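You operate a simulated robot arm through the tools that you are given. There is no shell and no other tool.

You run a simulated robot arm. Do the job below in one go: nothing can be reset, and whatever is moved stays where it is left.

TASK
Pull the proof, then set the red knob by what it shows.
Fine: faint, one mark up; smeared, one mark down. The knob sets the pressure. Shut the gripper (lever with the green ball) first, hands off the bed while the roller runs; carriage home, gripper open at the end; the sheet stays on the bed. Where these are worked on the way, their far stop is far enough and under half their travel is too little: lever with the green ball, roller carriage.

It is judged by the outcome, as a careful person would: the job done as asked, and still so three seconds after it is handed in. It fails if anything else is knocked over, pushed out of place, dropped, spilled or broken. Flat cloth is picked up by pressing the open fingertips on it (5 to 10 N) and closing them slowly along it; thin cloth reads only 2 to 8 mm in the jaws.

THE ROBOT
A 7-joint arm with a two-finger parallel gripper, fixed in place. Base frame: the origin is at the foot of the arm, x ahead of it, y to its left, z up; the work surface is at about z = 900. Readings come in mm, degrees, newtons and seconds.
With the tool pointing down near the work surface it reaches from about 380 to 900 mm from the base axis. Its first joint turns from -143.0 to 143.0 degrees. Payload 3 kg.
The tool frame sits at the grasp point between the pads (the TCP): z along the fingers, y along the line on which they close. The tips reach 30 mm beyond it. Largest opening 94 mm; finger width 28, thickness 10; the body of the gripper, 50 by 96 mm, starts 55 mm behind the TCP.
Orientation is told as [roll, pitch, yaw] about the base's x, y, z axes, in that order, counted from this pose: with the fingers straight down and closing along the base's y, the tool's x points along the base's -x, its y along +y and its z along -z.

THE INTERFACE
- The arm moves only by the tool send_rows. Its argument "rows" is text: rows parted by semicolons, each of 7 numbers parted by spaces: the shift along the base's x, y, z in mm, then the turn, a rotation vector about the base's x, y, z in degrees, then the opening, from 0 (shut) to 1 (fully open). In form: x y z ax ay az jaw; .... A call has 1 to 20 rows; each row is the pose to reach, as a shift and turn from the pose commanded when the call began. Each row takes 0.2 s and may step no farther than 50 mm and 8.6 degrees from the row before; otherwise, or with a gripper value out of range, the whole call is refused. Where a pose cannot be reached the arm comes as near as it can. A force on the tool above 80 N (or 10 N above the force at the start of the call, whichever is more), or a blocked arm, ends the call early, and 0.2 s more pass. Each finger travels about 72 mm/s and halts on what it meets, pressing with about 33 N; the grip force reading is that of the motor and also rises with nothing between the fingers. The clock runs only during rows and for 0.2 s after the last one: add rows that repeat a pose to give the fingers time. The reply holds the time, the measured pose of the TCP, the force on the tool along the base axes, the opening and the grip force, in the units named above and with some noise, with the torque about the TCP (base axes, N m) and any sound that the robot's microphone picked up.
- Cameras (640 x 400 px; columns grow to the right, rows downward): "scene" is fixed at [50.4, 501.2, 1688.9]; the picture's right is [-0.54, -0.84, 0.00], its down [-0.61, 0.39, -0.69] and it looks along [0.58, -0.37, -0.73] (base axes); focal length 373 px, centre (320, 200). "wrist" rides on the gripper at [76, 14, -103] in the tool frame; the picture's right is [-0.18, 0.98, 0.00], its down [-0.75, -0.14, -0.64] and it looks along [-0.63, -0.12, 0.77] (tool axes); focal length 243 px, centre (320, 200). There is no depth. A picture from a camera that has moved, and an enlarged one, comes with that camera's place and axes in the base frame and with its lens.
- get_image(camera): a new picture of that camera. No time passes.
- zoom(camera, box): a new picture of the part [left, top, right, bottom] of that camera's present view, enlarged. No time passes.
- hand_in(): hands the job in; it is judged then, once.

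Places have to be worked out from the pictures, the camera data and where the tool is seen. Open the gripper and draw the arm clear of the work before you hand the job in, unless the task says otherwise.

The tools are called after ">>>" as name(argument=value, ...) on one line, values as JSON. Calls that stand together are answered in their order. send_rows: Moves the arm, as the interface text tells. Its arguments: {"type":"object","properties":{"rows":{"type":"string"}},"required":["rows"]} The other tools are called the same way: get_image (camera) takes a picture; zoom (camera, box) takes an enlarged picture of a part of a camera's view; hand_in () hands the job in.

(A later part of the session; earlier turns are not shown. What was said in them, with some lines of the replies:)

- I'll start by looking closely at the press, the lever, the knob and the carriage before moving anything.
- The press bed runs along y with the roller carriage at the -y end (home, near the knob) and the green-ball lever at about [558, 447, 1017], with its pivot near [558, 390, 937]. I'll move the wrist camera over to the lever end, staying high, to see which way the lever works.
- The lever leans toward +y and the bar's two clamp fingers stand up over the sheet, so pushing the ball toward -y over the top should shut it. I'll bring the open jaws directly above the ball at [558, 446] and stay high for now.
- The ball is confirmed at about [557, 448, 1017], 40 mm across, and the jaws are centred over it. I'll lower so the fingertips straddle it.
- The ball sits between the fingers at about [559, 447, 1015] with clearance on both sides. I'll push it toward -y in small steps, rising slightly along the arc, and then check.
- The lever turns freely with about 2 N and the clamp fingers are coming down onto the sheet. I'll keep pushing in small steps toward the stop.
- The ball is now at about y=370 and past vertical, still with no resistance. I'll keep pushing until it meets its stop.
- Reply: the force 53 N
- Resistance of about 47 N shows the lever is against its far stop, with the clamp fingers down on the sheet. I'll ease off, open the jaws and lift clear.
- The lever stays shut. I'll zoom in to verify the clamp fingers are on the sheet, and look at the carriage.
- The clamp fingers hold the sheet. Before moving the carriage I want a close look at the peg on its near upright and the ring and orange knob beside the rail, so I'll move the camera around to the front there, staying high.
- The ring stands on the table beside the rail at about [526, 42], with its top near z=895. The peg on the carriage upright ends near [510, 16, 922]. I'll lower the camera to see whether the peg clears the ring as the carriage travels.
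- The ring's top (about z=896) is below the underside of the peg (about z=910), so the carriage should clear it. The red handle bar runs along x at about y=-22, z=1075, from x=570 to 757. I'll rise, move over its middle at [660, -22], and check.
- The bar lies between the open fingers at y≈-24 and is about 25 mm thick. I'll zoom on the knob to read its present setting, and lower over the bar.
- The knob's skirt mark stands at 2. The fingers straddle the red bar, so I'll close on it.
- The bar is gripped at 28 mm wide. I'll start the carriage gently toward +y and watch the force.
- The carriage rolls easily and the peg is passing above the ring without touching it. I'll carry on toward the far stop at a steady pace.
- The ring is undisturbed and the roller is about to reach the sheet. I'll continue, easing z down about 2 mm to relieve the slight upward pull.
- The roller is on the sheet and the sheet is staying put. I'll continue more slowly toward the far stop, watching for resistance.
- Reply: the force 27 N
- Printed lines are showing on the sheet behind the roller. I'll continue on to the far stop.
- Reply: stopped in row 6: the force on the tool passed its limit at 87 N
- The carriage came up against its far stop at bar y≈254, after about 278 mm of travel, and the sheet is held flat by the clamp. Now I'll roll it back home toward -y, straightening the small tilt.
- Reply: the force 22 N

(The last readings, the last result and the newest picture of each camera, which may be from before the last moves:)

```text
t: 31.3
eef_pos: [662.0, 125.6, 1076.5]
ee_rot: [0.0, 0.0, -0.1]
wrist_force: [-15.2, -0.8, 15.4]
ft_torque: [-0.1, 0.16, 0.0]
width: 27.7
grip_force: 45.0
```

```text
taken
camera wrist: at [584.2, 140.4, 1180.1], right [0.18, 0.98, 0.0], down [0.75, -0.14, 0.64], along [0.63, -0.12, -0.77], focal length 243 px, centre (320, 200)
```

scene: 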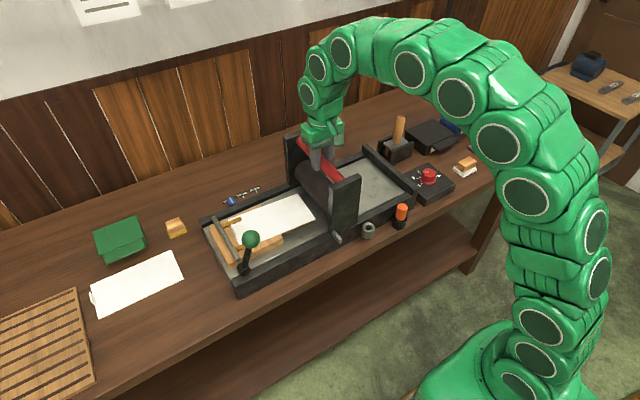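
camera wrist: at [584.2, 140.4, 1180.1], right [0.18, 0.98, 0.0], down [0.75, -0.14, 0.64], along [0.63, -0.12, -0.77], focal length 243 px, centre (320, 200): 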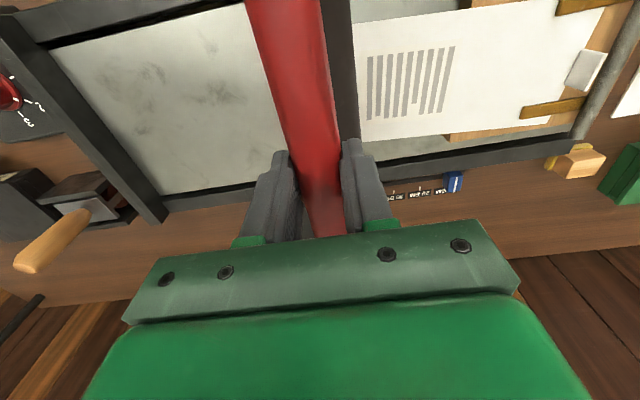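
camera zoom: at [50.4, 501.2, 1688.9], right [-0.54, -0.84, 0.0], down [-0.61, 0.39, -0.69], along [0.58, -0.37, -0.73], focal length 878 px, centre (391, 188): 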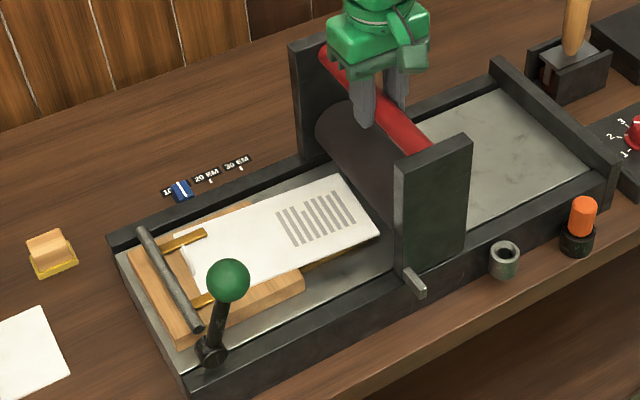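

The proof is printed with grey lines across the sheet; I'll look at it closely once the carriage is home. Continuing the carriage home now.

>>> send_rows(rows="-1 -8 0 0 0 0 0.1; -1 -17 0 0 0 0 0.1; -1 -26 0 0 0 0 0.1; -1 -35 0 0 0 0 0.1; -1 -44 0 0 0 0 0.1; -1 -53 0 0 0 0 0.1; -1 -62 0 0 0 0 0.1; -1 -71 0 0 0 0 0.1; -1 -80 0 0 0 0 0.1; -1 -89 0 0 0 0 0.1; -1 -98 0 0 0 0 0.1; -1 -107 0 0 0 0 0.1; -1 -116 0 0 0 0 0.1; -1 -125 0 0 0 0 0.1; -1 -132 0 0 0 0 0.1; -1 -138 0 0 0 0 0.1; -1 -138 0 0 0 0 0.1")

>>> zoom(camera="scene", box=[270, 100, 470, 260])

```text
t: 34.9
eef_pos: [660.7, -12.8, 1076.0]
ee_rot: [0.1, -0.1, -0.1]
wrist_force: [37.2, 1.1, -9.6]
ft_torque: [0.02, -1.19, -0.01]
width: 27.7
grip_force: 44.9
```

```text
2.50 times, centred on (370, 180) of scene
camera zoom: at [50.4, 501.2, 1688.9], right [-0.54, -0.84, 0.0], down [-0.61, 0.39, -0.69], along [0.58, -0.37, -0.73], focal length 933 px, centre (195, 250)
```

zoom: 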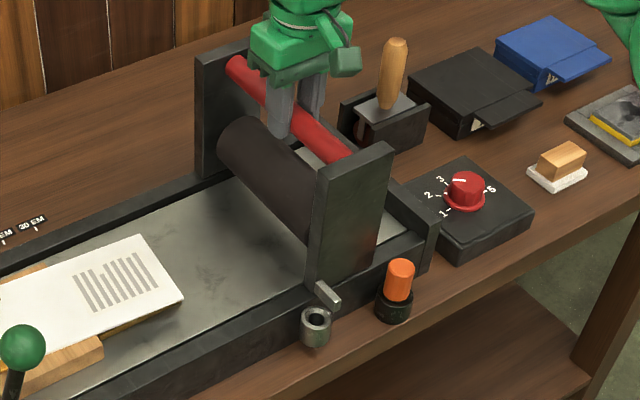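

The carriage is about 12 mm from home. I'll ease it back until it meets the home stop, correcting x by +1 mm to remove the side load.

>>> send_rows(rows="1 -4 0 0 0 0 0.1; 1 -7 0 0 0 0 0.1; 1 -10 0 0 0 0 0.1; 1 -13 0 0 0 0 0.1; 1 -15 0 0 0 0 0.1; 1 -17 0 0 0 0 0.1; 1 -17 0 0 0 0 0.1")

>>> zoom(camera="scene", box=[270, 100, 470, 260])

```text
t: 36.5
eef_pos: [661.1, -25.4, 1077.2]
ee_rot: [0.2, 0.3, 0.1]
wrist_force: [-20.1, 60.2, 18.2]
ft_torque: [0.94, 0.43, 0.19]
width: 27.6
grip_force: 44.3
```

```text
2.50 times, centred on (370, 180) of scene
camera zoom: at [50.4, 501.2, 1688.9], right [-0.54, -0.84, 0.0], down [-0.61, 0.39, -0.69], along [0.58, -0.37, -0.73], focal length 933 px, centre (195, 250)
```

zoom: 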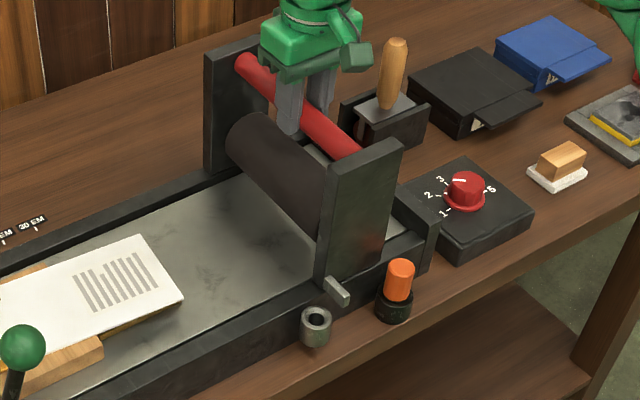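

The carriage is firmly against its home stop (60 N at bar y≈-25). I'll relax the push, open the fingers and lift straight up.

>>> send_rows(rows="0 4 0 0 0 0 0.1; 0 4 0 0 0 0 0.4; 0 4 0 0 0 0 1; 0 4 0 0 0 0 1; 0 4 0 0 0 0 1; 0 4 35 0 0 0 1; 0 4 75 0 0 0 1; 0 4 120 0 0 0 1; 0 4 120 0 0 0 1")

>>> zoom(camera="scene", box=[190, 100, 470, 290])

>>> zoom(camera="scene", box=[220, 180, 330, 260])

```text
t: 38.5
eef_pos: [660.9, -24.6, 1195.0]
ee_rot: [0.1, -0.1, 0.0]
wrist_force: [-0.5, -0.5, -0.5]
ft_torque: [-0.02, 0.02, -0.05]
width: 93.8
grip_force: 0.0
```

```text
2.11 times, centred on (330, 195) of scene
camera zoom: at [50.4, 501.2, 1688.9], right [-0.54, -0.84, 0.0], down [-0.61, 0.39, -0.69], along [0.58, -0.37, -0.73], focal length 786 px, centre (299, 210)
```

zoom: 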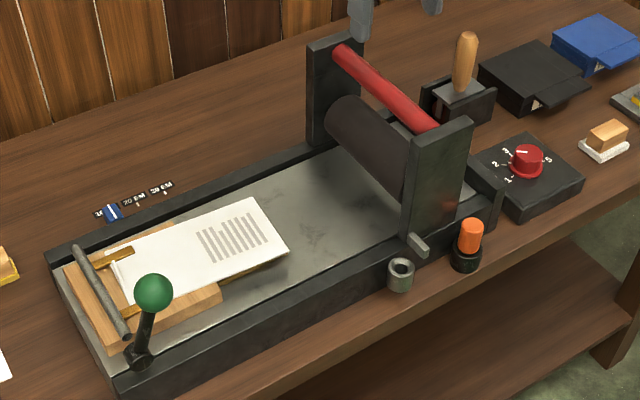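

```text
5.00 times, centred on (275, 220) of scene
camera zoom: at [50.4, 501.2, 1688.9], right [-0.54, -0.84, 0.0], down [-0.61, 0.39, -0.69], along [0.58, -0.37, -0.73], focal length 1866 px, centre (545, 100)
```

zoom: 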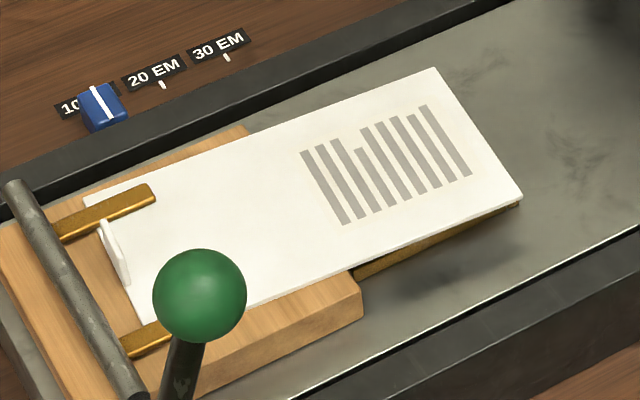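

The carriage is home and the ring, orange knob and sheet are undisturbed. Next I'll bring the wrist camera over the sheet to judge the proof closely.

>>> send_rows(rows="-10 40 0 0 0 0 1; -20 80 0 0 0 0 1; -30 120 0 0 0 0 1; -40 160 0 0 0 0 1; -50 200 0 0 0 0 1; -60 235 0 0 0 0 1; -70 260 -25 0 0 0 1; -75 265 -70 0 0 0 1; -75 265 -115 0 0 0 1; -75 265 -115 0 0 0 1")

>>> get_image(camera="wrist")

>>> zoom(camera="wrist", box=[230, 120, 410, 235])

```text
t: 40.7
eef_pos: [586.1, 243.5, 1082.4]
ee_rot: [0.1, 0.0, 0.0]
wrist_force: [-0.5, 0.2, 0.6]
ft_torque: [0.02, 0.01, 0.0]
width: 93.7
grip_force: 0.0
```

```text
taken
camera wrist: at [508.3, 257.0, 1184.9], right [0.18, 0.98, 0.0], down [0.75, -0.14, 0.64], along [0.63, -0.12, -0.77], focal length 243 px, centre (320, 200)
```

wrist: 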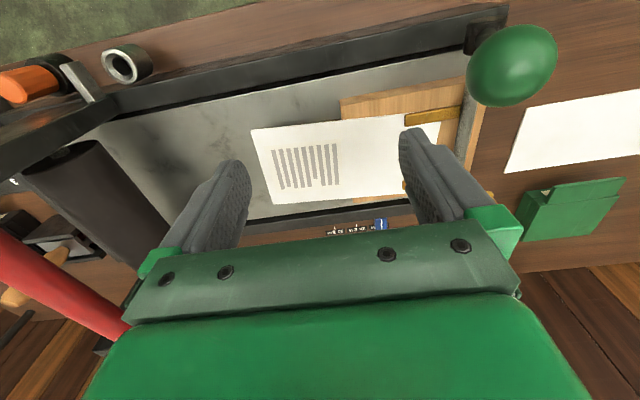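

```text
3.48 times, centred on (320, 178) of wrist
camera zoom: at [508.3, 257.0, 1184.9], right [0.18, 0.98, 0.0], down [0.75, -0.14, 0.64], along [0.63, -0.12, -0.77], focal length 844 px, centre (320, 278)
```

zoom: 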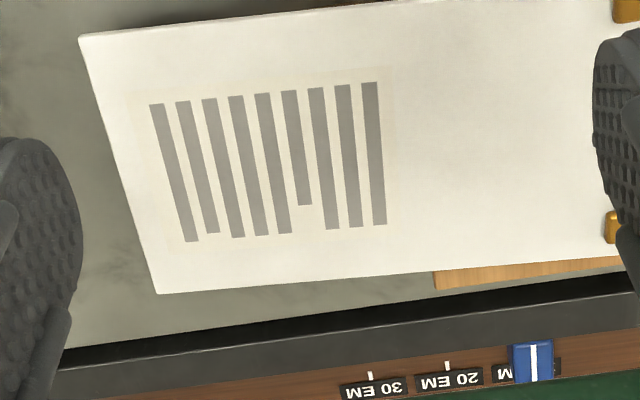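

The proof has clean-edged lines, with no smear, but they are pale grey rather than solid ink. That is a faint proof, so the knob goes one mark up, from 2 to 3. First I'll reopen the gripper lever, rising and moving over the ball at about [558, 359, 1028].

>>> send_rows(rows="0 0 45 0 0 0 0.8; -10 40 45 0 0 0 0.7; -20 80 45 0 0 0 0.7; -28 116 45 0 0 0 0.7; -28 116 30 0 0 0 0.7; -28 116 30 0 0 0 0.7")

>>> get_image(camera="wrist")

>>> zoom(camera="scene", box=[170, 150, 330, 290])

```text
t: 42.1
eef_pos: [558.8, 355.3, 1112.0]
ee_rot: [0.1, 0.1, -0.1]
wrist_force: [-0.7, -0.1, -0.4]
ft_torque: [0.0, 0.0, 0.02]
width: 65.8
grip_force: 0.1
```

```text
taken
camera wrist: at [481.6, 369.6, 1214.7], right [0.18, 0.98, 0.0], down [0.75, -0.14, 0.64], along [0.63, -0.12, -0.77], focal length 243 px, centre (320, 200)
```

wrist: 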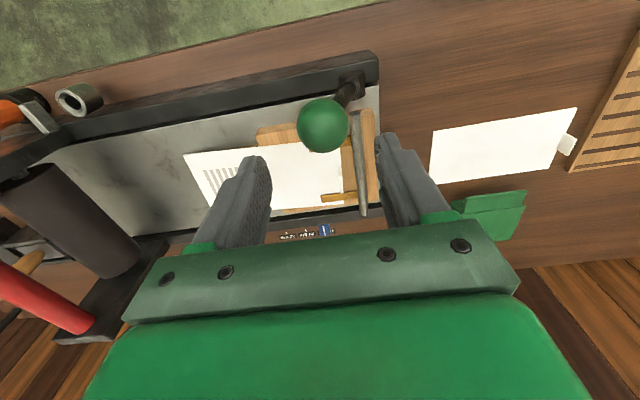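

```text
2.86 times, centred on (250, 220) of scene
camera zoom: at [50.4, 501.2, 1688.9], right [-0.54, -0.84, 0.0], down [-0.61, 0.39, -0.69], along [0.58, -0.37, -0.73], focal length 1066 px, centre (520, 143)
```

zoom: 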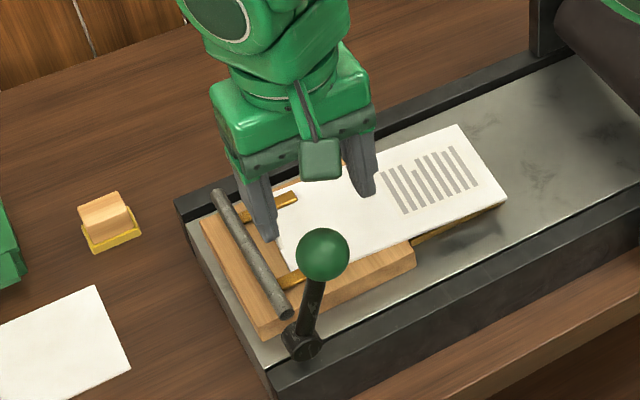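

The ball is at [558, 358, 1028], centred between the fingers. I'll lower to straddle it, then push toward +y along its arc to reopen the clamp.

>>> send_rows(rows="0 2 -25 0 0 0 0.7; 0 2 -50 0 0 0 0.7; 0 2 -62 0 0 0 0.7; 0 2 -62 0 0 0 0.7; 0 10 -62 0 0 0 0.7; 0 18 -60 0 0 0 0.7; 0 26 -58 0 0 0 0.7; 0 34 -57 0 0 0 0.7; 0 42 -57 0 0 0 0.7; 0 50 -57 0 0 0 0.7; 0 58 -58 0 0 0 0.7; 0 58 -58 0 0 0 0.7")

>>> get_image(camera="wrist")

>>> zoom(camera="scene", box=[170, 150, 330, 290])

```text
t: 44.7
eef_pos: [556.7, 414.3, 1054.7]
ee_rot: [0.2, 0.1, 0.0]
wrist_force: [0.7, -0.3, 0.4]
ft_torque: [0.03, 0.02, 0.01]
width: 66.4
grip_force: 0.8
```

```text
taken
camera wrist: at [481.0, 428.6, 1157.9], right [0.18, 0.98, 0.0], down [0.75, -0.14, 0.64], along [0.63, -0.12, -0.77], focal length 243 px, centre (320, 200)
```

wrist: 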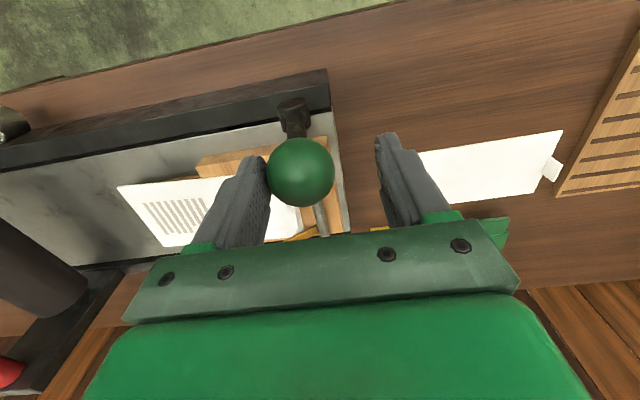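

```text
2.86 times, centred on (250, 220) of scene
camera zoom: at [50.4, 501.2, 1688.9], right [-0.54, -0.84, 0.0], down [-0.61, 0.39, -0.69], along [0.58, -0.37, -0.73], focal length 1066 px, centre (520, 143)
```

zoom: 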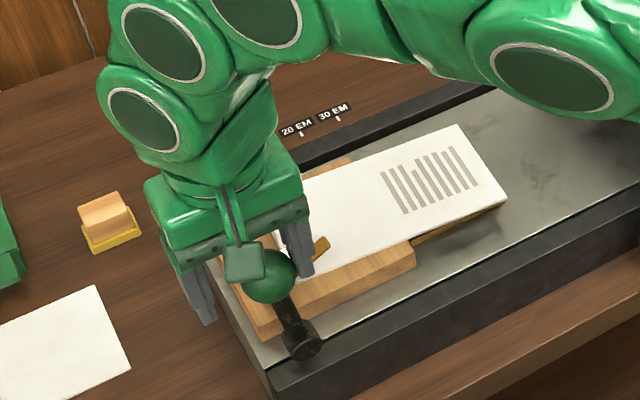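

The lever is swinging back and the sheet is staying put. I'll push on along the arc to the open stop.

>>> send_rows(rows="0 8 -1 0 0 0 0.7; 0 16 -3 0 0 0 0.7; 0 24 -6 0 0 0 0.7; 0 32 -9 0 0 0 0.7; 0 40 -13 0 0 0 0.7; 0 46 -16 0 0 0 0.7; 0 50 -17 0 0 0 0.7; 0 53 -18 0 0 0 0.7; 0 53 -18 0 0 0 0.7")

>>> get_image(camera="wrist")

>>> zoom(camera="scene", box=[170, 150, 330, 290])

```text
t: 46.7
eef_pos: [558.4, 464.3, 1035.8]
ee_rot: [-0.1, 0.0, 0.0]
wrist_force: [1.6, -20.7, 8.1]
ft_torque: [-0.74, 0.04, 0.02]
width: 77.6
grip_force: 10.5
```

```text
taken
camera wrist: at [481.8, 480.1, 1139.4], right [0.18, 0.98, 0.0], down [0.75, -0.14, 0.64], along [0.63, -0.12, -0.77], focal length 243 px, centre (320, 200)
```

wrist: 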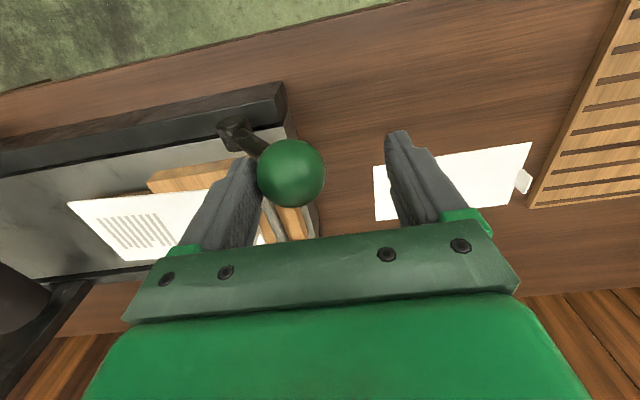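

```text
2.86 times, centred on (250, 220) of scene
camera zoom: at [50.4, 501.2, 1688.9], right [-0.54, -0.84, 0.0], down [-0.61, 0.39, -0.69], along [0.58, -0.37, -0.73], focal length 1066 px, centre (520, 143)
```

zoom: 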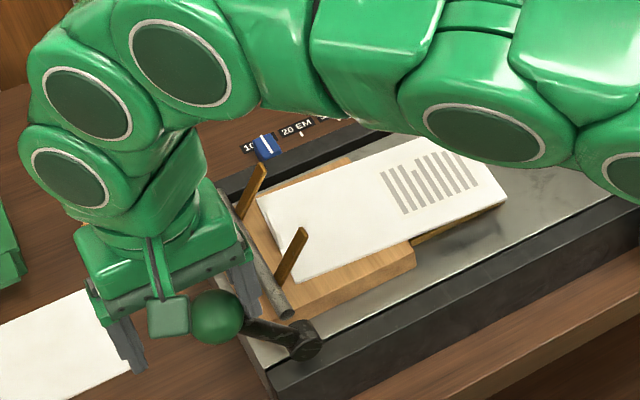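

The lever is back against its open stop and the clamp fingers stand up again as at the start. I'll centre the jaws off the ball and lift clear.

>>> send_rows(rows="0 -8 1 0 0 0 0.8; 0 -16 1 0 0 0 0.8; 0 -16 1 0 0 0 0.8; 0 -16 40 0 0 0 0.8; 0 -16 80 0 0 0 0.8; 0 -16 125 0 0 0 1; 0 -16 165 0 0 0 1; 0 -16 165 0 0 0 1")

>>> zoom(camera="scene", box=[170, 150, 330, 290])

>>> get_image(camera="wrist")

```text
t: 48.5
eef_pos: [556.5, 452.2, 1200.1]
ee_rot: [0.0, 0.2, 0.0]
wrist_force: [1.2, 0.3, -0.1]
ft_torque: [-0.02, -0.02, 0.0]
width: 93.8
grip_force: 0.1
```

```text
2.86 times, centred on (250, 220) of scene
camera zoom: at [50.4, 501.2, 1688.9], right [-0.54, -0.84, 0.0], down [-0.61, 0.39, -0.69], along [0.58, -0.37, -0.73], focal length 1066 px, centre (520, 143)
```

zoom: 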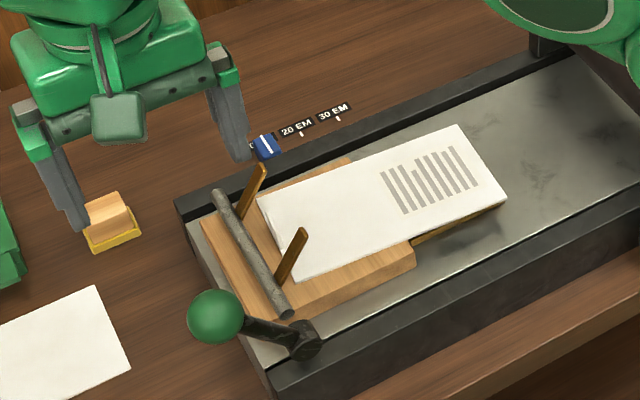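

```text
taken
camera wrist: at [480.0, 466.3, 1303.0], right [0.18, 0.98, 0.0], down [0.75, -0.14, 0.64], along [0.63, -0.12, -0.77], focal length 243 px, centre (320, 200)
```

wrist: 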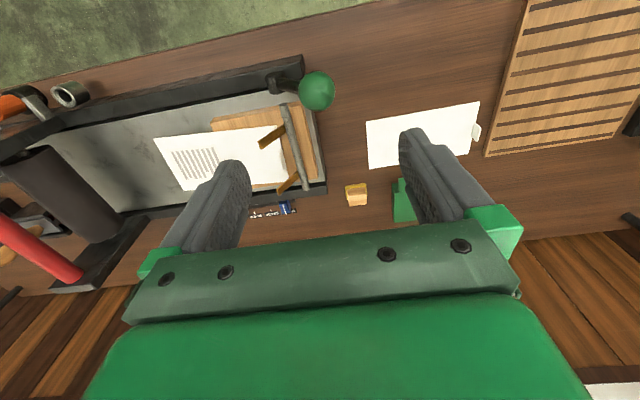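

The gripper is open and the proof sheet lies on the bed. From the earlier views the knob's top centre is near [591, -250, 904], with the pointer at 2 (45° from +x) and mark 3 straight along +x. That makes one mark up a 45° clockwise turn seen from above. I'll fly over at height to look.

>>> send_rows(rows="3 -45 0 0 0 0 1; 5 -92 0 0 0 0 1; 8 -139 0 0 0 0 1; 10 -186 0 0 0 0 1; 13 -233 0 0 0 0 1; 15 -280 0 0 0 0 1; 18 -327 0 0 0 0 1; 20 -374 0 0 0 0 1; 23 -421 0 0 0 0 1; 25 -468 0 0 0 0 1; 28 -515 0 0 0 0 1; 30 -562 0 0 0 0 1; 32 -609 0 0 0 0 1; 34 -656 0 0 0 0 1; 34 -702 0 0 0 0 1; 34 -702 -40 0 0 0 1; 34 -702 -80 0 0 0 1; 34 -702 -120 0 0 0 1; 34 -702 -120 0 0 0 1")

>>> get_image(camera="wrist")

>>> get_image(camera="scene")

```text
t: 52.5
eef_pos: [592.5, -250.2, 1081.0]
ee_rot: [0.0, 0.1, 0.0]
wrist_force: [0.6, 0.5, -0.2]
ft_torque: [-0.02, -0.02, 0.02]
width: 93.9
grip_force: 0.1
```

```text
taken
camera wrist: at [516.1, -235.9, 1184.4], right [0.18, 0.98, 0.0], down [0.75, -0.14, 0.64], along [0.63, -0.12, -0.77], focal length 243 px, centre (320, 200)
```

wrist: 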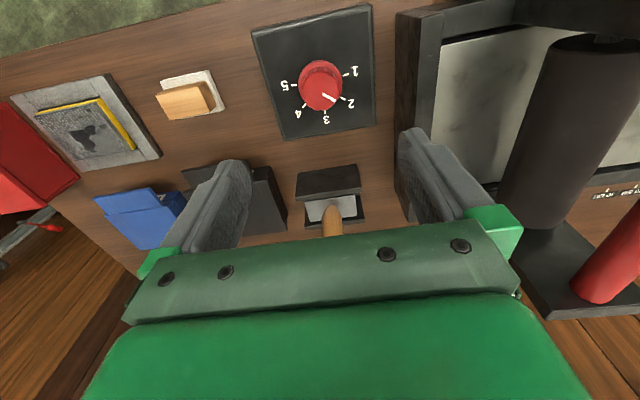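

```text
taken
```

scene: 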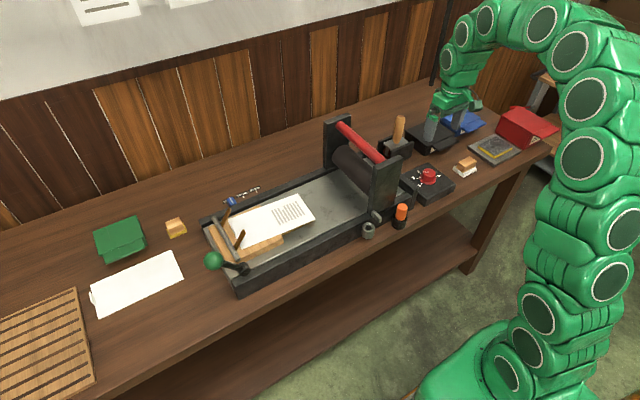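

The knob is in view below and ahead of the camera. I'll zoom in to fix its centre and height more exactly.

>>> zoom(camera="wrist", box=[240, 0, 400, 145])

>>> zoom(camera="scene", box=[390, 145, 470, 205])

```text
2.76 times, centred on (320, 72) of wrist
camera zoom: at [516.1, -235.9, 1184.4], right [0.18, 0.98, 0.0], down [0.75, -0.14, 0.64], along [0.63, -0.12, -0.77], focal length 669 px, centre (320, 552)
```

zoom: 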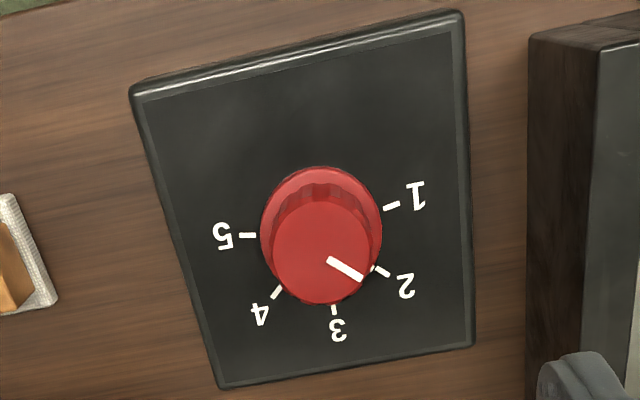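

```text
6.67 times, centred on (430, 175) of scene
camera zoom: at [50.4, 501.2, 1688.9], right [-0.54, -0.84, 0.0], down [-0.61, 0.39, -0.69], along [0.58, -0.37, -0.73], focal length 2488 px, centre (-413, 367)
```

zoom: 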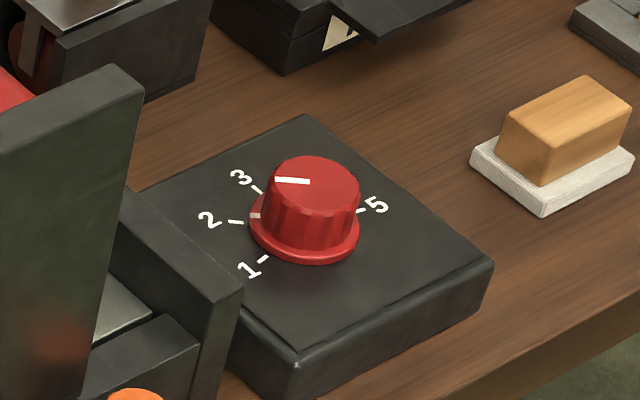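

The knob cap is about 41 mm across with its top centre at [592, -249, 904], and the skirt is at z≈881. I'll test the 45° turn in the air first, with the jaws at a moderate opening.

>>> send_rows(rows="0 1 0 0 0 -7.5 0.68; 0 1 0 0 0 -15 0.68; 0 1 0 0 0 -22.5 0.68; 0 1 0 0 0 -30 0.68; 0 1 0 0 0 -37.5 0.68; 0 1 0 0 0 -45 0.68; 0 1 0 0 0 -50 0.68; 0 1 0 0 0 -50 0.68")

```text
t: 54.3
eef_pos: [592.0, -250.1, 1080.7]
ee_rot: [0.1, 0.1, -50.2]
wrist_force: [-0.4, -0.4, 0.1]
ft_torque: [0.01, 0.0, 0.01]
width: 63.9
grip_force: 0.0
```

The wrist turns to -50° without trouble. I'll turn back to 0° and lower partway over the knob for a last alignment check.

>>> send_rows(rows="0 0.5 0 0 0 8 0.68; 0 0.5 0 0 0 16 0.68; 0 0.5 0 0 0 24 0.68; 0 0.5 0 0 0 32 0.68; 0 0.5 0 0 0 40 0.68; 0 0.5 0 0 0 48 0.68; 0 0.5 0 0 0 50 0.68; 0 0.5 -40 0 0 50 0.68; 0 0.5 -80 0 0 50 0.68; 0 0.5 -110 0 0 50 0.68; 0 0.5 -130 0 0 50 0.68; 0 0.5 -130 0 0 50 0.68")

>>> get_image(camera="wrist")

>>> zoom(camera="scene", box=[380, 120, 480, 205])

```text
t: 56.9
eef_pos: [594.4, -249.5, 950.9]
ee_rot: [0.1, 0.1, 0.0]
wrist_force: [-1.0, 0.7, 0.0]
ft_torque: [0.02, -0.02, 0.02]
width: 64.0
grip_force: 0.2
```

```text
taken
camera wrist: at [516.3, -235.0, 1053.8], right [0.18, 0.98, 0.0], down [0.75, -0.14, 0.64], along [0.63, -0.12, -0.77], focal length 243 px, centre (320, 200)
```

wrist: 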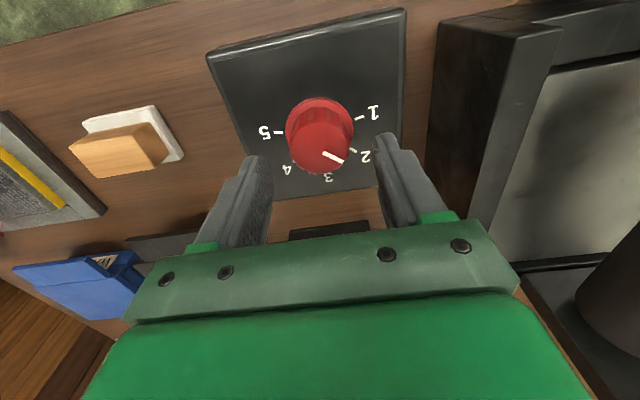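

```text
4.71 times, centred on (430, 162) of scene
camera zoom: at [50.4, 501.2, 1688.9], right [-0.54, -0.84, 0.0], down [-0.61, 0.39, -0.69], along [0.58, -0.37, -0.73], focal length 1756 px, centre (-198, 376)
```

zoom: 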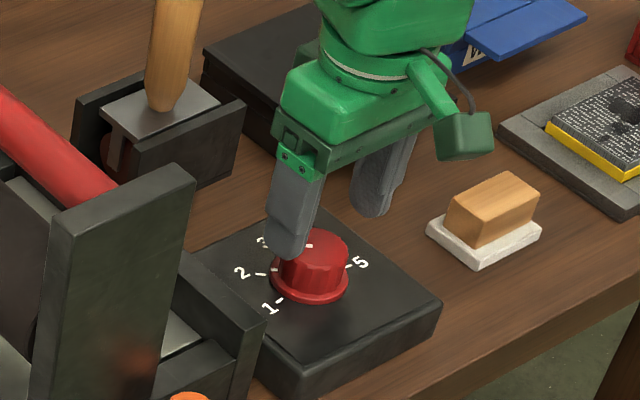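

Centre confirmed at about [593, -249]. I'll lower so the tips are just above the skirt and close on the cap.

>>> send_rows(rows="-0.5 0 -12 0 0 0 0.68; -0.5 0 -24 0 0 0 0.68; -0.5 0 -33 0 0 0 0.68; -0.5 0 -33 0 0 0 0.68; -0.5 0 -33 0 0 0 0.55; -0.5 0 -33 0 0 0 0.42; -0.5 0 -33 0 0 0 0.3; -0.5 0 -33 0 0 0 0.2; -0.5 0 -33 0 0 0 0.2")

>>> get_image(camera="wrist")

>>> zoom(camera="scene", box=[380, 120, 480, 205])

```text
t: 58.9
eef_pos: [592.4, -249.3, 917.8]
ee_rot: [0.1, 0.1, 0.0]
wrist_force: [-0.4, -30.1, -7.5]
ft_torque: [-1.38, -0.1, -0.13]
width: 41.4
grip_force: 45.4
```

```text
taken
camera wrist: at [514.7, -235.5, 1020.4], right [0.18, 0.98, 0.0], down [0.75, -0.14, 0.64], along [0.63, -0.12, -0.77], focal length 243 px, centre (320, 200)
```

wrist: 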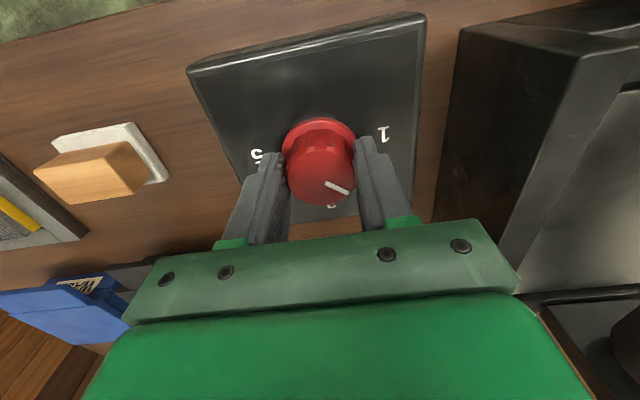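

```text
4.71 times, centred on (430, 162) of scene
camera zoom: at [50.4, 501.2, 1688.9], right [-0.54, -0.84, 0.0], down [-0.61, 0.39, -0.69], along [0.58, -0.37, -0.73], focal length 1756 px, centre (-198, 376)
```

zoom: 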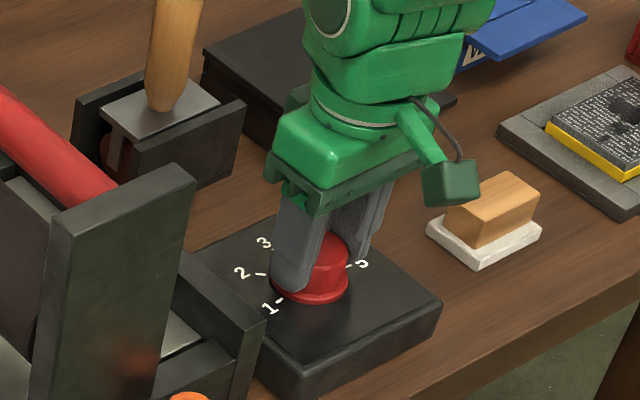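

Gripped at 41 mm, but there's a 30 N side load in y, so the true centre is slightly to -y. I'll relax by about 1.5 mm first.

>>> send_rows(rows="0 -0.7 0.5 0 0 0 0.2; 0 -1.5 0.5 0 0 0 0.2; 0 -1.5 0.5 0 0 0 0.2")

```text
t: 59.7
eef_pos: [592.0, -250.2, 918.2]
ee_rot: [0.1, 0.2, 0.1]
wrist_force: [9.7, -17.9, -32.3]
ft_torque: [-0.91, -0.49, -0.11]
width: 41.3
grip_force: 45.2
```

The side load is dropping; I'll shift a bit further in y and undo the small lift.

>>> send_rows(rows="0 -0.8 -0.3 0 0 0 0.2; 0 -1.7 -0.5 0 0 0 0.2; 0 -1.7 -0.5 0 0 0 0.2")

```text
t: 60.5
eef_pos: [591.2, -250.5, 916.6]
ee_rot: [0.2, 0.2, 0.0]
wrist_force: [-1.4, 35.3, -9.4]
ft_torque: [0.66, 0.3, 0.12]
width: 41.4
grip_force: 44.6
```

Overshot slightly to +35 N; about 1 mm back should balance it.

>>> send_rows(rows="0 0.5 0 0 0 0 0.2; 0 1 0 0 0 0 0.2; 0 1 0 0 0 0 0.2")

```text
t: 61.3
eef_pos: [591.0, -250.3, 918.8]
ee_rot: [0.2, 0.2, 0.0]
wrist_force: [-4.7, 52.6, -22.4]
ft_torque: [0.76, 0.13, 0.19]
width: 41.6
grip_force: 44.4
```

The readings are hysteretic, so I'll open slightly to release the stored load and read the free pose.

>>> send_rows(rows="0 0 0 0 0 0 0.6; 0 0 0 0 0 0 0.6; 0 0 0 0 0 0 0.6")

>>> get_image(camera="wrist")

```text
t: 62.1
eef_pos: [592.1, -251.5, 918.9]
ee_rot: [-0.1, 0.0, -0.1]
wrist_force: [-0.2, -0.2, 0.1]
ft_torque: [0.01, 0.01, -0.01]
width: 56.3
grip_force: 0.1
```

```text
taken
camera wrist: at [515.2, -237.6, 1021.4], right [0.18, 0.98, 0.0], down [0.75, -0.14, 0.64], along [0.63, -0.12, -0.77], focal length 243 px, centre (320, 200)
```

wrist: 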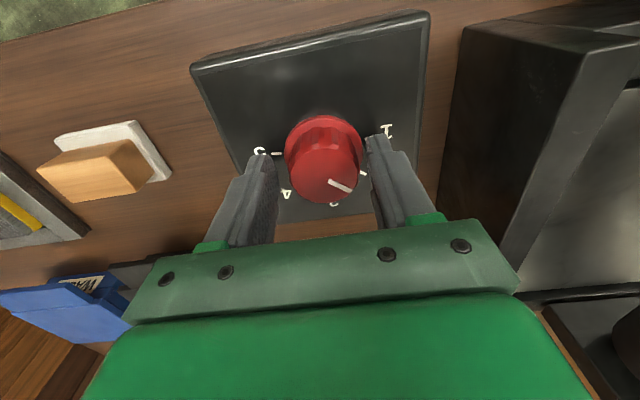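

Free pose is y=-251.5 with a +y reaction, against -249.3 with a -y reaction, so the true centre is about -250.2. I'll shift +1.2 mm and regrip.

>>> send_rows(rows="0 0.6 -0.5 0 0 0 0.6; 0 1.2 -1 0 0 0 0.6; 0 1.2 -1 0 0 0 0.5; 0 1.2 -1 0 0 0 0.42; 0 1.2 -1 0 0 0 0.35; 0 1.2 -1 0 0 0 0.25; 0 1.2 -1 0 0 0 0.25")

```text
t: 63.7
eef_pos: [591.5, -250.0, 916.7]
ee_rot: [0.1, 0.1, 0.0]
wrist_force: [-0.8, 8.8, 2.7]
ft_torque: [-0.21, 0.18, 0.05]
width: 41.4
grip_force: 45.1
```

Now well balanced (9 N). I'll turn clockwise by 15° first and check that the knob follows.

>>> send_rows(rows="0 0 0 0 0 -4 0.25; 0 0 0 0 0 -8 0.25; 0 0 0 0 0 -12 0.25; 0 0 0 0 0 -16 0.25; 0 0 0 0 0 -16 0.25")

>>> get_image(camera="wrist")

>>> zoom(camera="scene", box=[380, 120, 480, 205])

```text
t: 64.9
eef_pos: [591.5, -249.3, 916.5]
ee_rot: [0.0, 0.1, -15.9]
wrist_force: [3.2, 31.3, 0.9]
ft_torque: [0.18, -0.01, 0.11]
width: 41.4
grip_force: 44.9
```

```text
taken
camera wrist: at [522.0, -214.5, 1020.0], right [0.45, 0.89, 0.0], down [0.69, -0.34, 0.64], along [0.57, -0.29, -0.77], focal length 243 px, centre (320, 200)
```

wrist: 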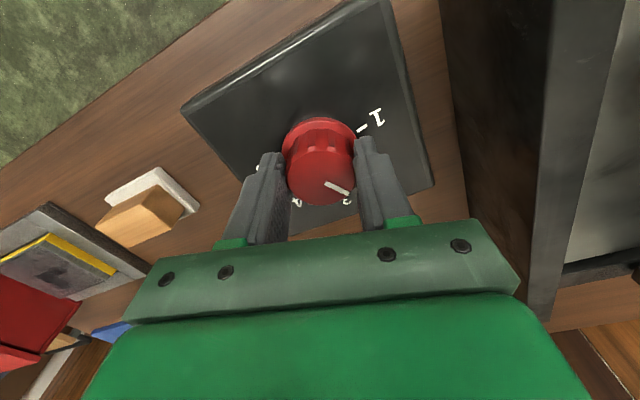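

```text
4.71 times, centred on (430, 162) of scene
camera zoom: at [50.4, 501.2, 1688.9], right [-0.54, -0.84, 0.0], down [-0.61, 0.39, -0.69], along [0.58, -0.37, -0.73], focal length 1756 px, centre (-198, 376)
```

zoom: 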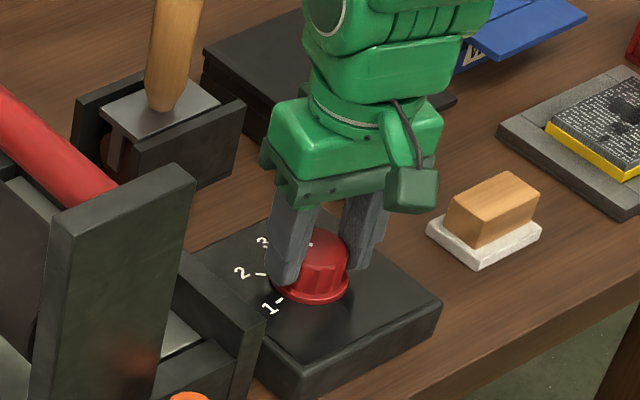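

The knob follows exactly: its line stays fixed relative to the fingers. I'll continue the remaining 29° to a total of 45°, easing y by 0.5 mm.

>>> send_rows(rows="0 0.5 0 0 0 -4 0.25; 0 0.5 0 0 0 -8 0.25; 0 0.5 0 0 0 -12 0.25; 0 0.5 0 0 0 -16 0.25; 0 0.5 0 0 0 -20 0.25; 0 0.5 0 0 0 -24 0.25; 0 0.5 0 0 0 -27 0.25; 0 0.5 0 0 0 -29 0.25; 0 0.5 0 0 0 -29 0.25")

>>> get_image(camera="wrist")

>>> zoom(camera="scene", box=[380, 120, 480, 205])

```text
t: 66.9
eef_pos: [593.9, -248.9, 917.6]
ee_rot: [0.1, 0.0, -45.2]
wrist_force: [33.8, 48.5, -9.2]
ft_torque: [0.57, -0.69, 0.13]
width: 41.7
grip_force: 44.9
```

```text
taken
camera wrist: at [548.5, -184.4, 1019.8], right [0.83, 0.56, 0.0], down [0.43, -0.63, 0.64], along [0.36, -0.53, -0.77], focal length 243 px, centre (320, 200)
```

wrist: 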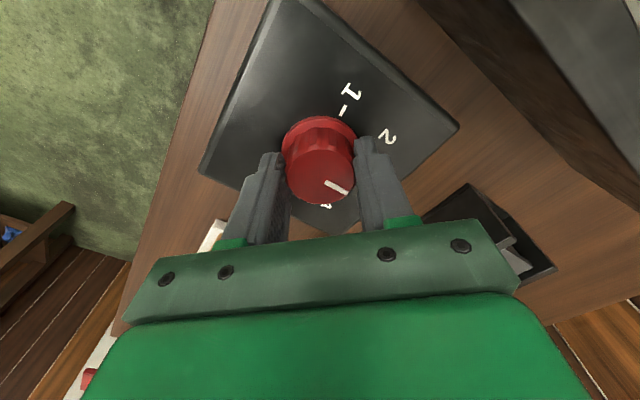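

```text
4.71 times, centred on (430, 162) of scene
camera zoom: at [50.4, 501.2, 1688.9], right [-0.54, -0.84, 0.0], down [-0.61, 0.39, -0.69], along [0.58, -0.37, -0.73], focal length 1756 px, centre (-198, 376)
```

zoom: 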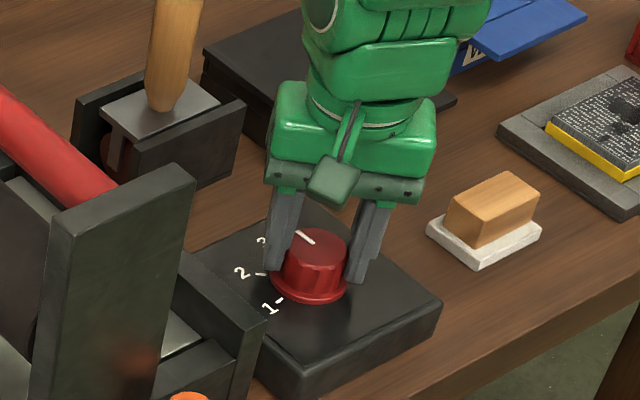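

The knob has turned 45° and its line now points toward 3. I'll relax the side load, open the fingers, and lift straight up to check the setting.

>>> send_rows(rows="0.8 0.8 0 0 0 0 0.3; 0.8 0.8 0 0 0 0 0.45; 0.8 0.8 0 0 0 0 0.65; 0.8 0.8 0 0 0 0 0.65; 0.8 0.8 20 0 0 0 0.65; 0.8 0.8 50 0 0 0 0.65; 0.8 0.8 90 0 0 0 0.65; 0.8 0.8 130 0 0 0 0.65; 0.8 0.8 165 0 0 0 0.65; 0.8 0.8 165 0 0 0 0.65")

>>> get_image(camera="wrist")

>>> zoom(camera="scene", box=[390, 145, 470, 205])

```text
t: 69.1
eef_pos: [591.3, -247.2, 1083.1]
ee_rot: [0.2, 0.0, -45.0]
wrist_force: [-1.1, -0.5, -0.2]
ft_torque: [0.01, 0.01, -0.02]
width: 61.3
grip_force: 0.1
```

```text
taken
camera wrist: at [547.0, -183.6, 1185.1], right [0.82, 0.57, 0.0], down [0.43, -0.63, 0.64], along [0.36, -0.53, -0.77], focal length 243 px, centre (320, 200)
```

wrist: 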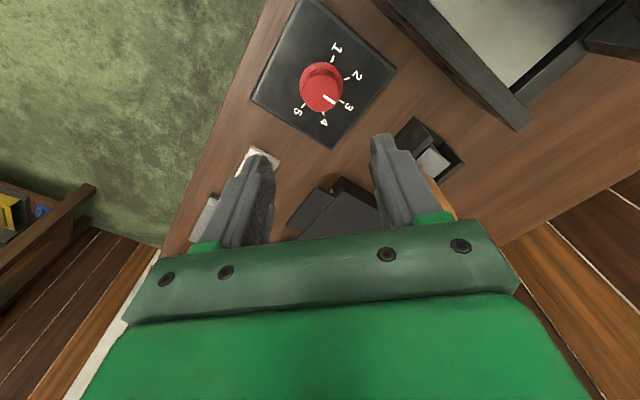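

```text
6.67 times, centred on (430, 175) of scene
camera zoom: at [50.4, 501.2, 1688.9], right [-0.54, -0.84, 0.0], down [-0.61, 0.39, -0.69], along [0.58, -0.37, -0.73], focal length 2488 px, centre (-413, 367)
```

zoom: 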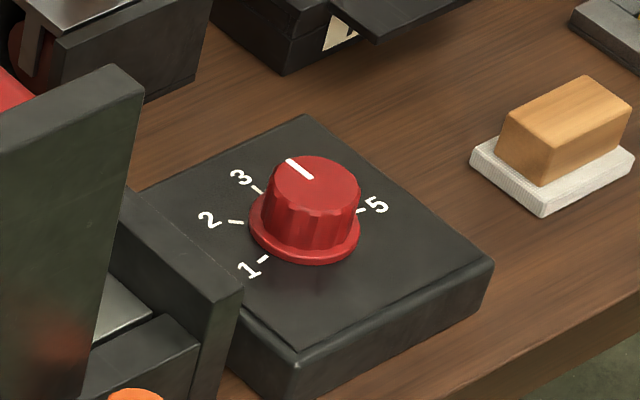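

>>> zoom(camera="wrist", box=[240, 0, 400, 150])

```text
2.67 times, centred on (320, 75) of wrist
camera zoom: at [547.0, -183.6, 1185.1], right [0.82, 0.57, 0.0], down [0.43, -0.63, 0.64], along [0.36, -0.53, -0.77], focal length 647 px, centre (320, 533)
```

zoom: 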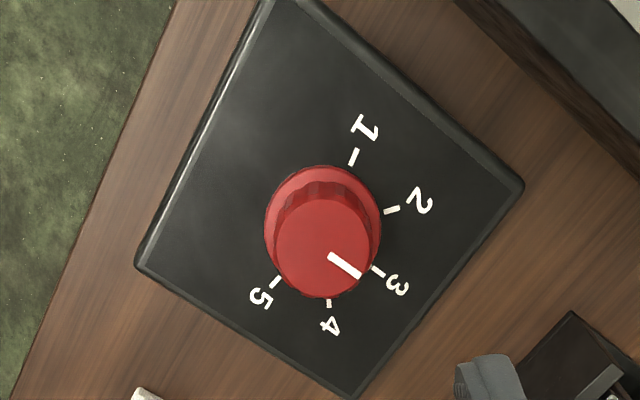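

The pointer now reads 3, in line with the tick to within about 2°. I'll raise the arm, turn the wrist back to 0°, and check the whole scene.

>>> send_rows(rows="0 0 5 0 0 8 0.8; 0 0 10 0 0 16 1; 0 0 15 0 0 24 1; 0 0 20 0 0 32 1; 0 0 25 0 0 40 1; 0 0 30 0 0 45 1; 0 0 30 0 0 45 1")

>>> zoom(camera="wrist", box=[240, 0, 400, 150])

>>> get_image(camera="scene")

```text
t: 70.7
eef_pos: [592.7, -248.6, 1111.4]
ee_rot: [0.2, 0.1, 0.1]
wrist_force: [0.3, 0.1, 0.5]
ft_torque: [0.02, 0.01, 0.0]
width: 93.8
grip_force: 0.0
```

```text
2.67 times, centred on (320, 75) of wrist
camera zoom: at [515.6, -234.6, 1215.1], right [0.18, 0.98, 0.0], down [0.75, -0.14, 0.64], along [0.63, -0.12, -0.77], focal length 647 px, centre (320, 533)
```

zoom: 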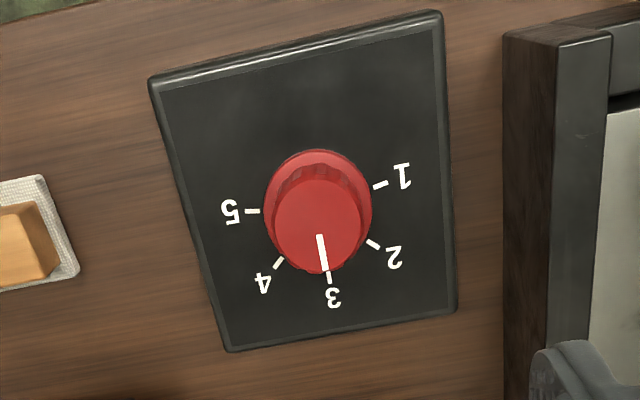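

```text
taken
```

scene: 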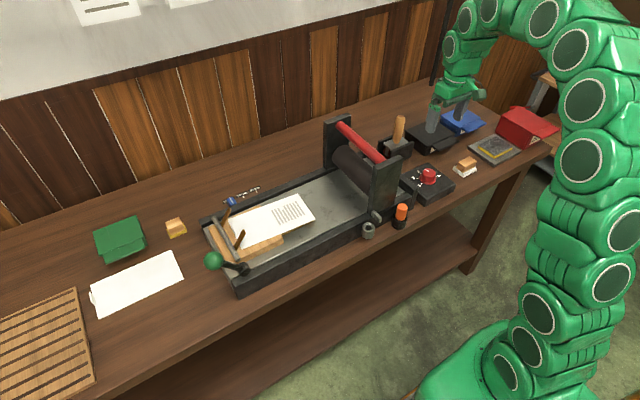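

The knob stands squarely on 3. I'll make a final comparison of the carriage, the sheet and the print darkness before handing in.

>>> zoom(camera="scene", box=[310, 100, 470, 240])

>>> zoom(camera="scene", box=[190, 170, 350, 300])

>>> zoom(camera="scene", box=[255, 190, 325, 235])

>>> zoom(camera="scene", box=[70, 0, 140, 45])

```text
2.86 times, centred on (390, 170) of scene
camera zoom: at [50.4, 501.2, 1688.9], right [-0.54, -0.84, 0.0], down [-0.61, 0.39, -0.69], along [0.58, -0.37, -0.73], focal length 1066 px, centre (120, 286)
```

zoom: 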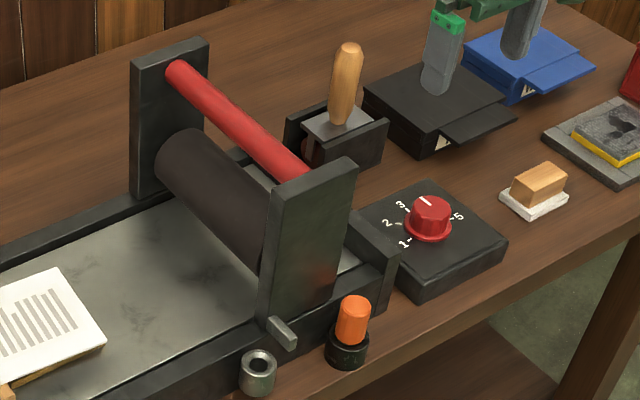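

```text
3.08 times, centred on (270, 235) of scene
camera zoom: at [50.4, 501.2, 1688.9], right [-0.54, -0.84, 0.0], down [-0.61, 0.39, -0.69], along [0.58, -0.37, -0.73], focal length 1148 px, centre (474, 92)
```

zoom: 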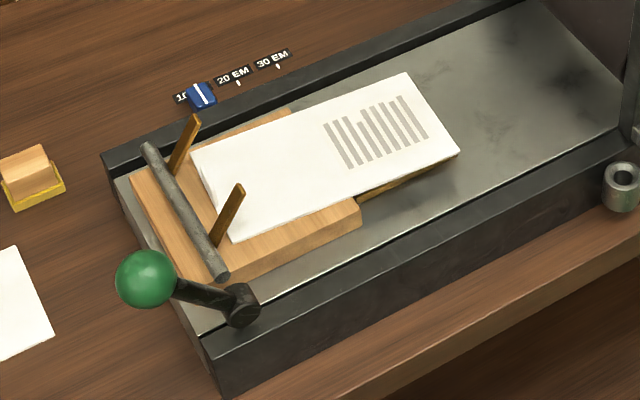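

```text
8.89 times, centred on (290, 212) of scene
camera zoom: at [50.4, 501.2, 1688.9], right [-0.54, -0.84, 0.0], down [-0.61, 0.39, -0.69], along [0.58, -0.37, -0.73], focal length 3317 px, centre (587, 89)
```

zoom: 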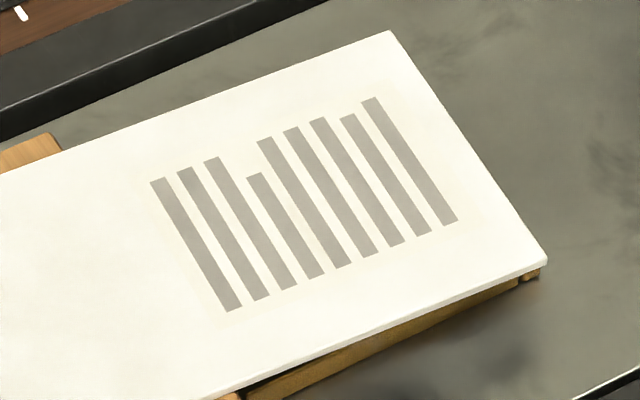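

```text
8.89 times, centred on (105, 22) of scene
camera zoom: at [50.4, 501.2, 1688.9], right [-0.54, -0.84, 0.0], down [-0.61, 0.39, -0.69], along [0.58, -0.37, -0.73], focal length 3317 px, centre (2231, 1778)
```

zoom: 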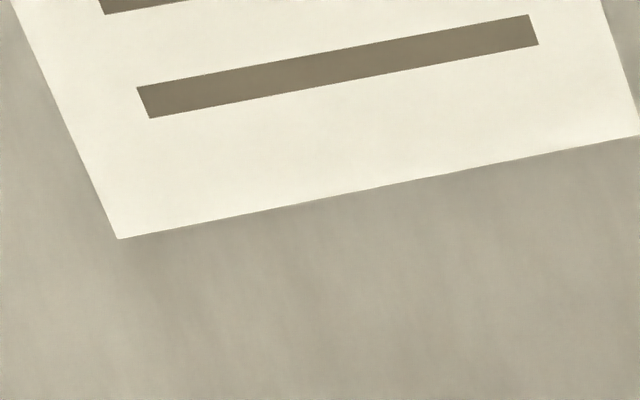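

The proof is clean-edged and pale, so it is faint. The carriage, lever and surroundings match their starting places, and the sheet is on the bed. I'll draw the arm higher and clear before handing in.

>>> send_rows(rows="-10 0 40 0 0 0 1; -20 0 80 0 0 0 1; -30 0 120 0 0 0 1; -40 0 160 0 0 0 1; -40 0 160 0 0 0 1")

>>> get_image(camera="scene")

```text
t: 71.9
eef_pos: [551.0, -245.2, 1272.7]
ee_rot: [0.0, 0.0, 0.0]
wrist_force: [0.6, 0.7, -0.4]
ft_torque: [-0.02, -0.02, 0.03]
width: 93.9
grip_force: 0.1
```

```text
taken
```

scene: 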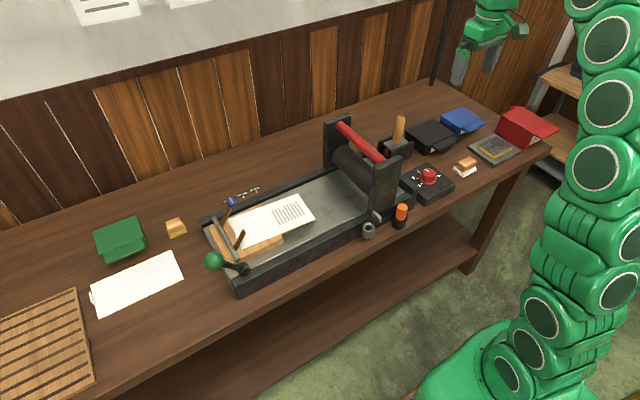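

The arm is clear, the carriage is home, the clamp is open, the printed sheet is on the bed and the knob is at 3. Handing in.

>>> hand_in()

```text
The job is handed in.
```

The proof came out faint, so I turned the red knob one mark up, from 2 to 3, and handed the job in.

- **Proof:** the printed lines are clean-edged with no smearing, but pale grey rather than solid ink. I judged this by eye from the camera pictures, partly by comparing with the darker print on the wall sheets.
- **Knob:** it points at the 3 tick to within about 2°.
- **Press:** the gripper was shut to its stop before the roller ran. The carriage went to its far stop and back to its home stop, and the gripper is now open again.
- **Sheet and surroundings:** the sheet is still on the bed. In the final pictures, nothing else on the table looks disturbed.
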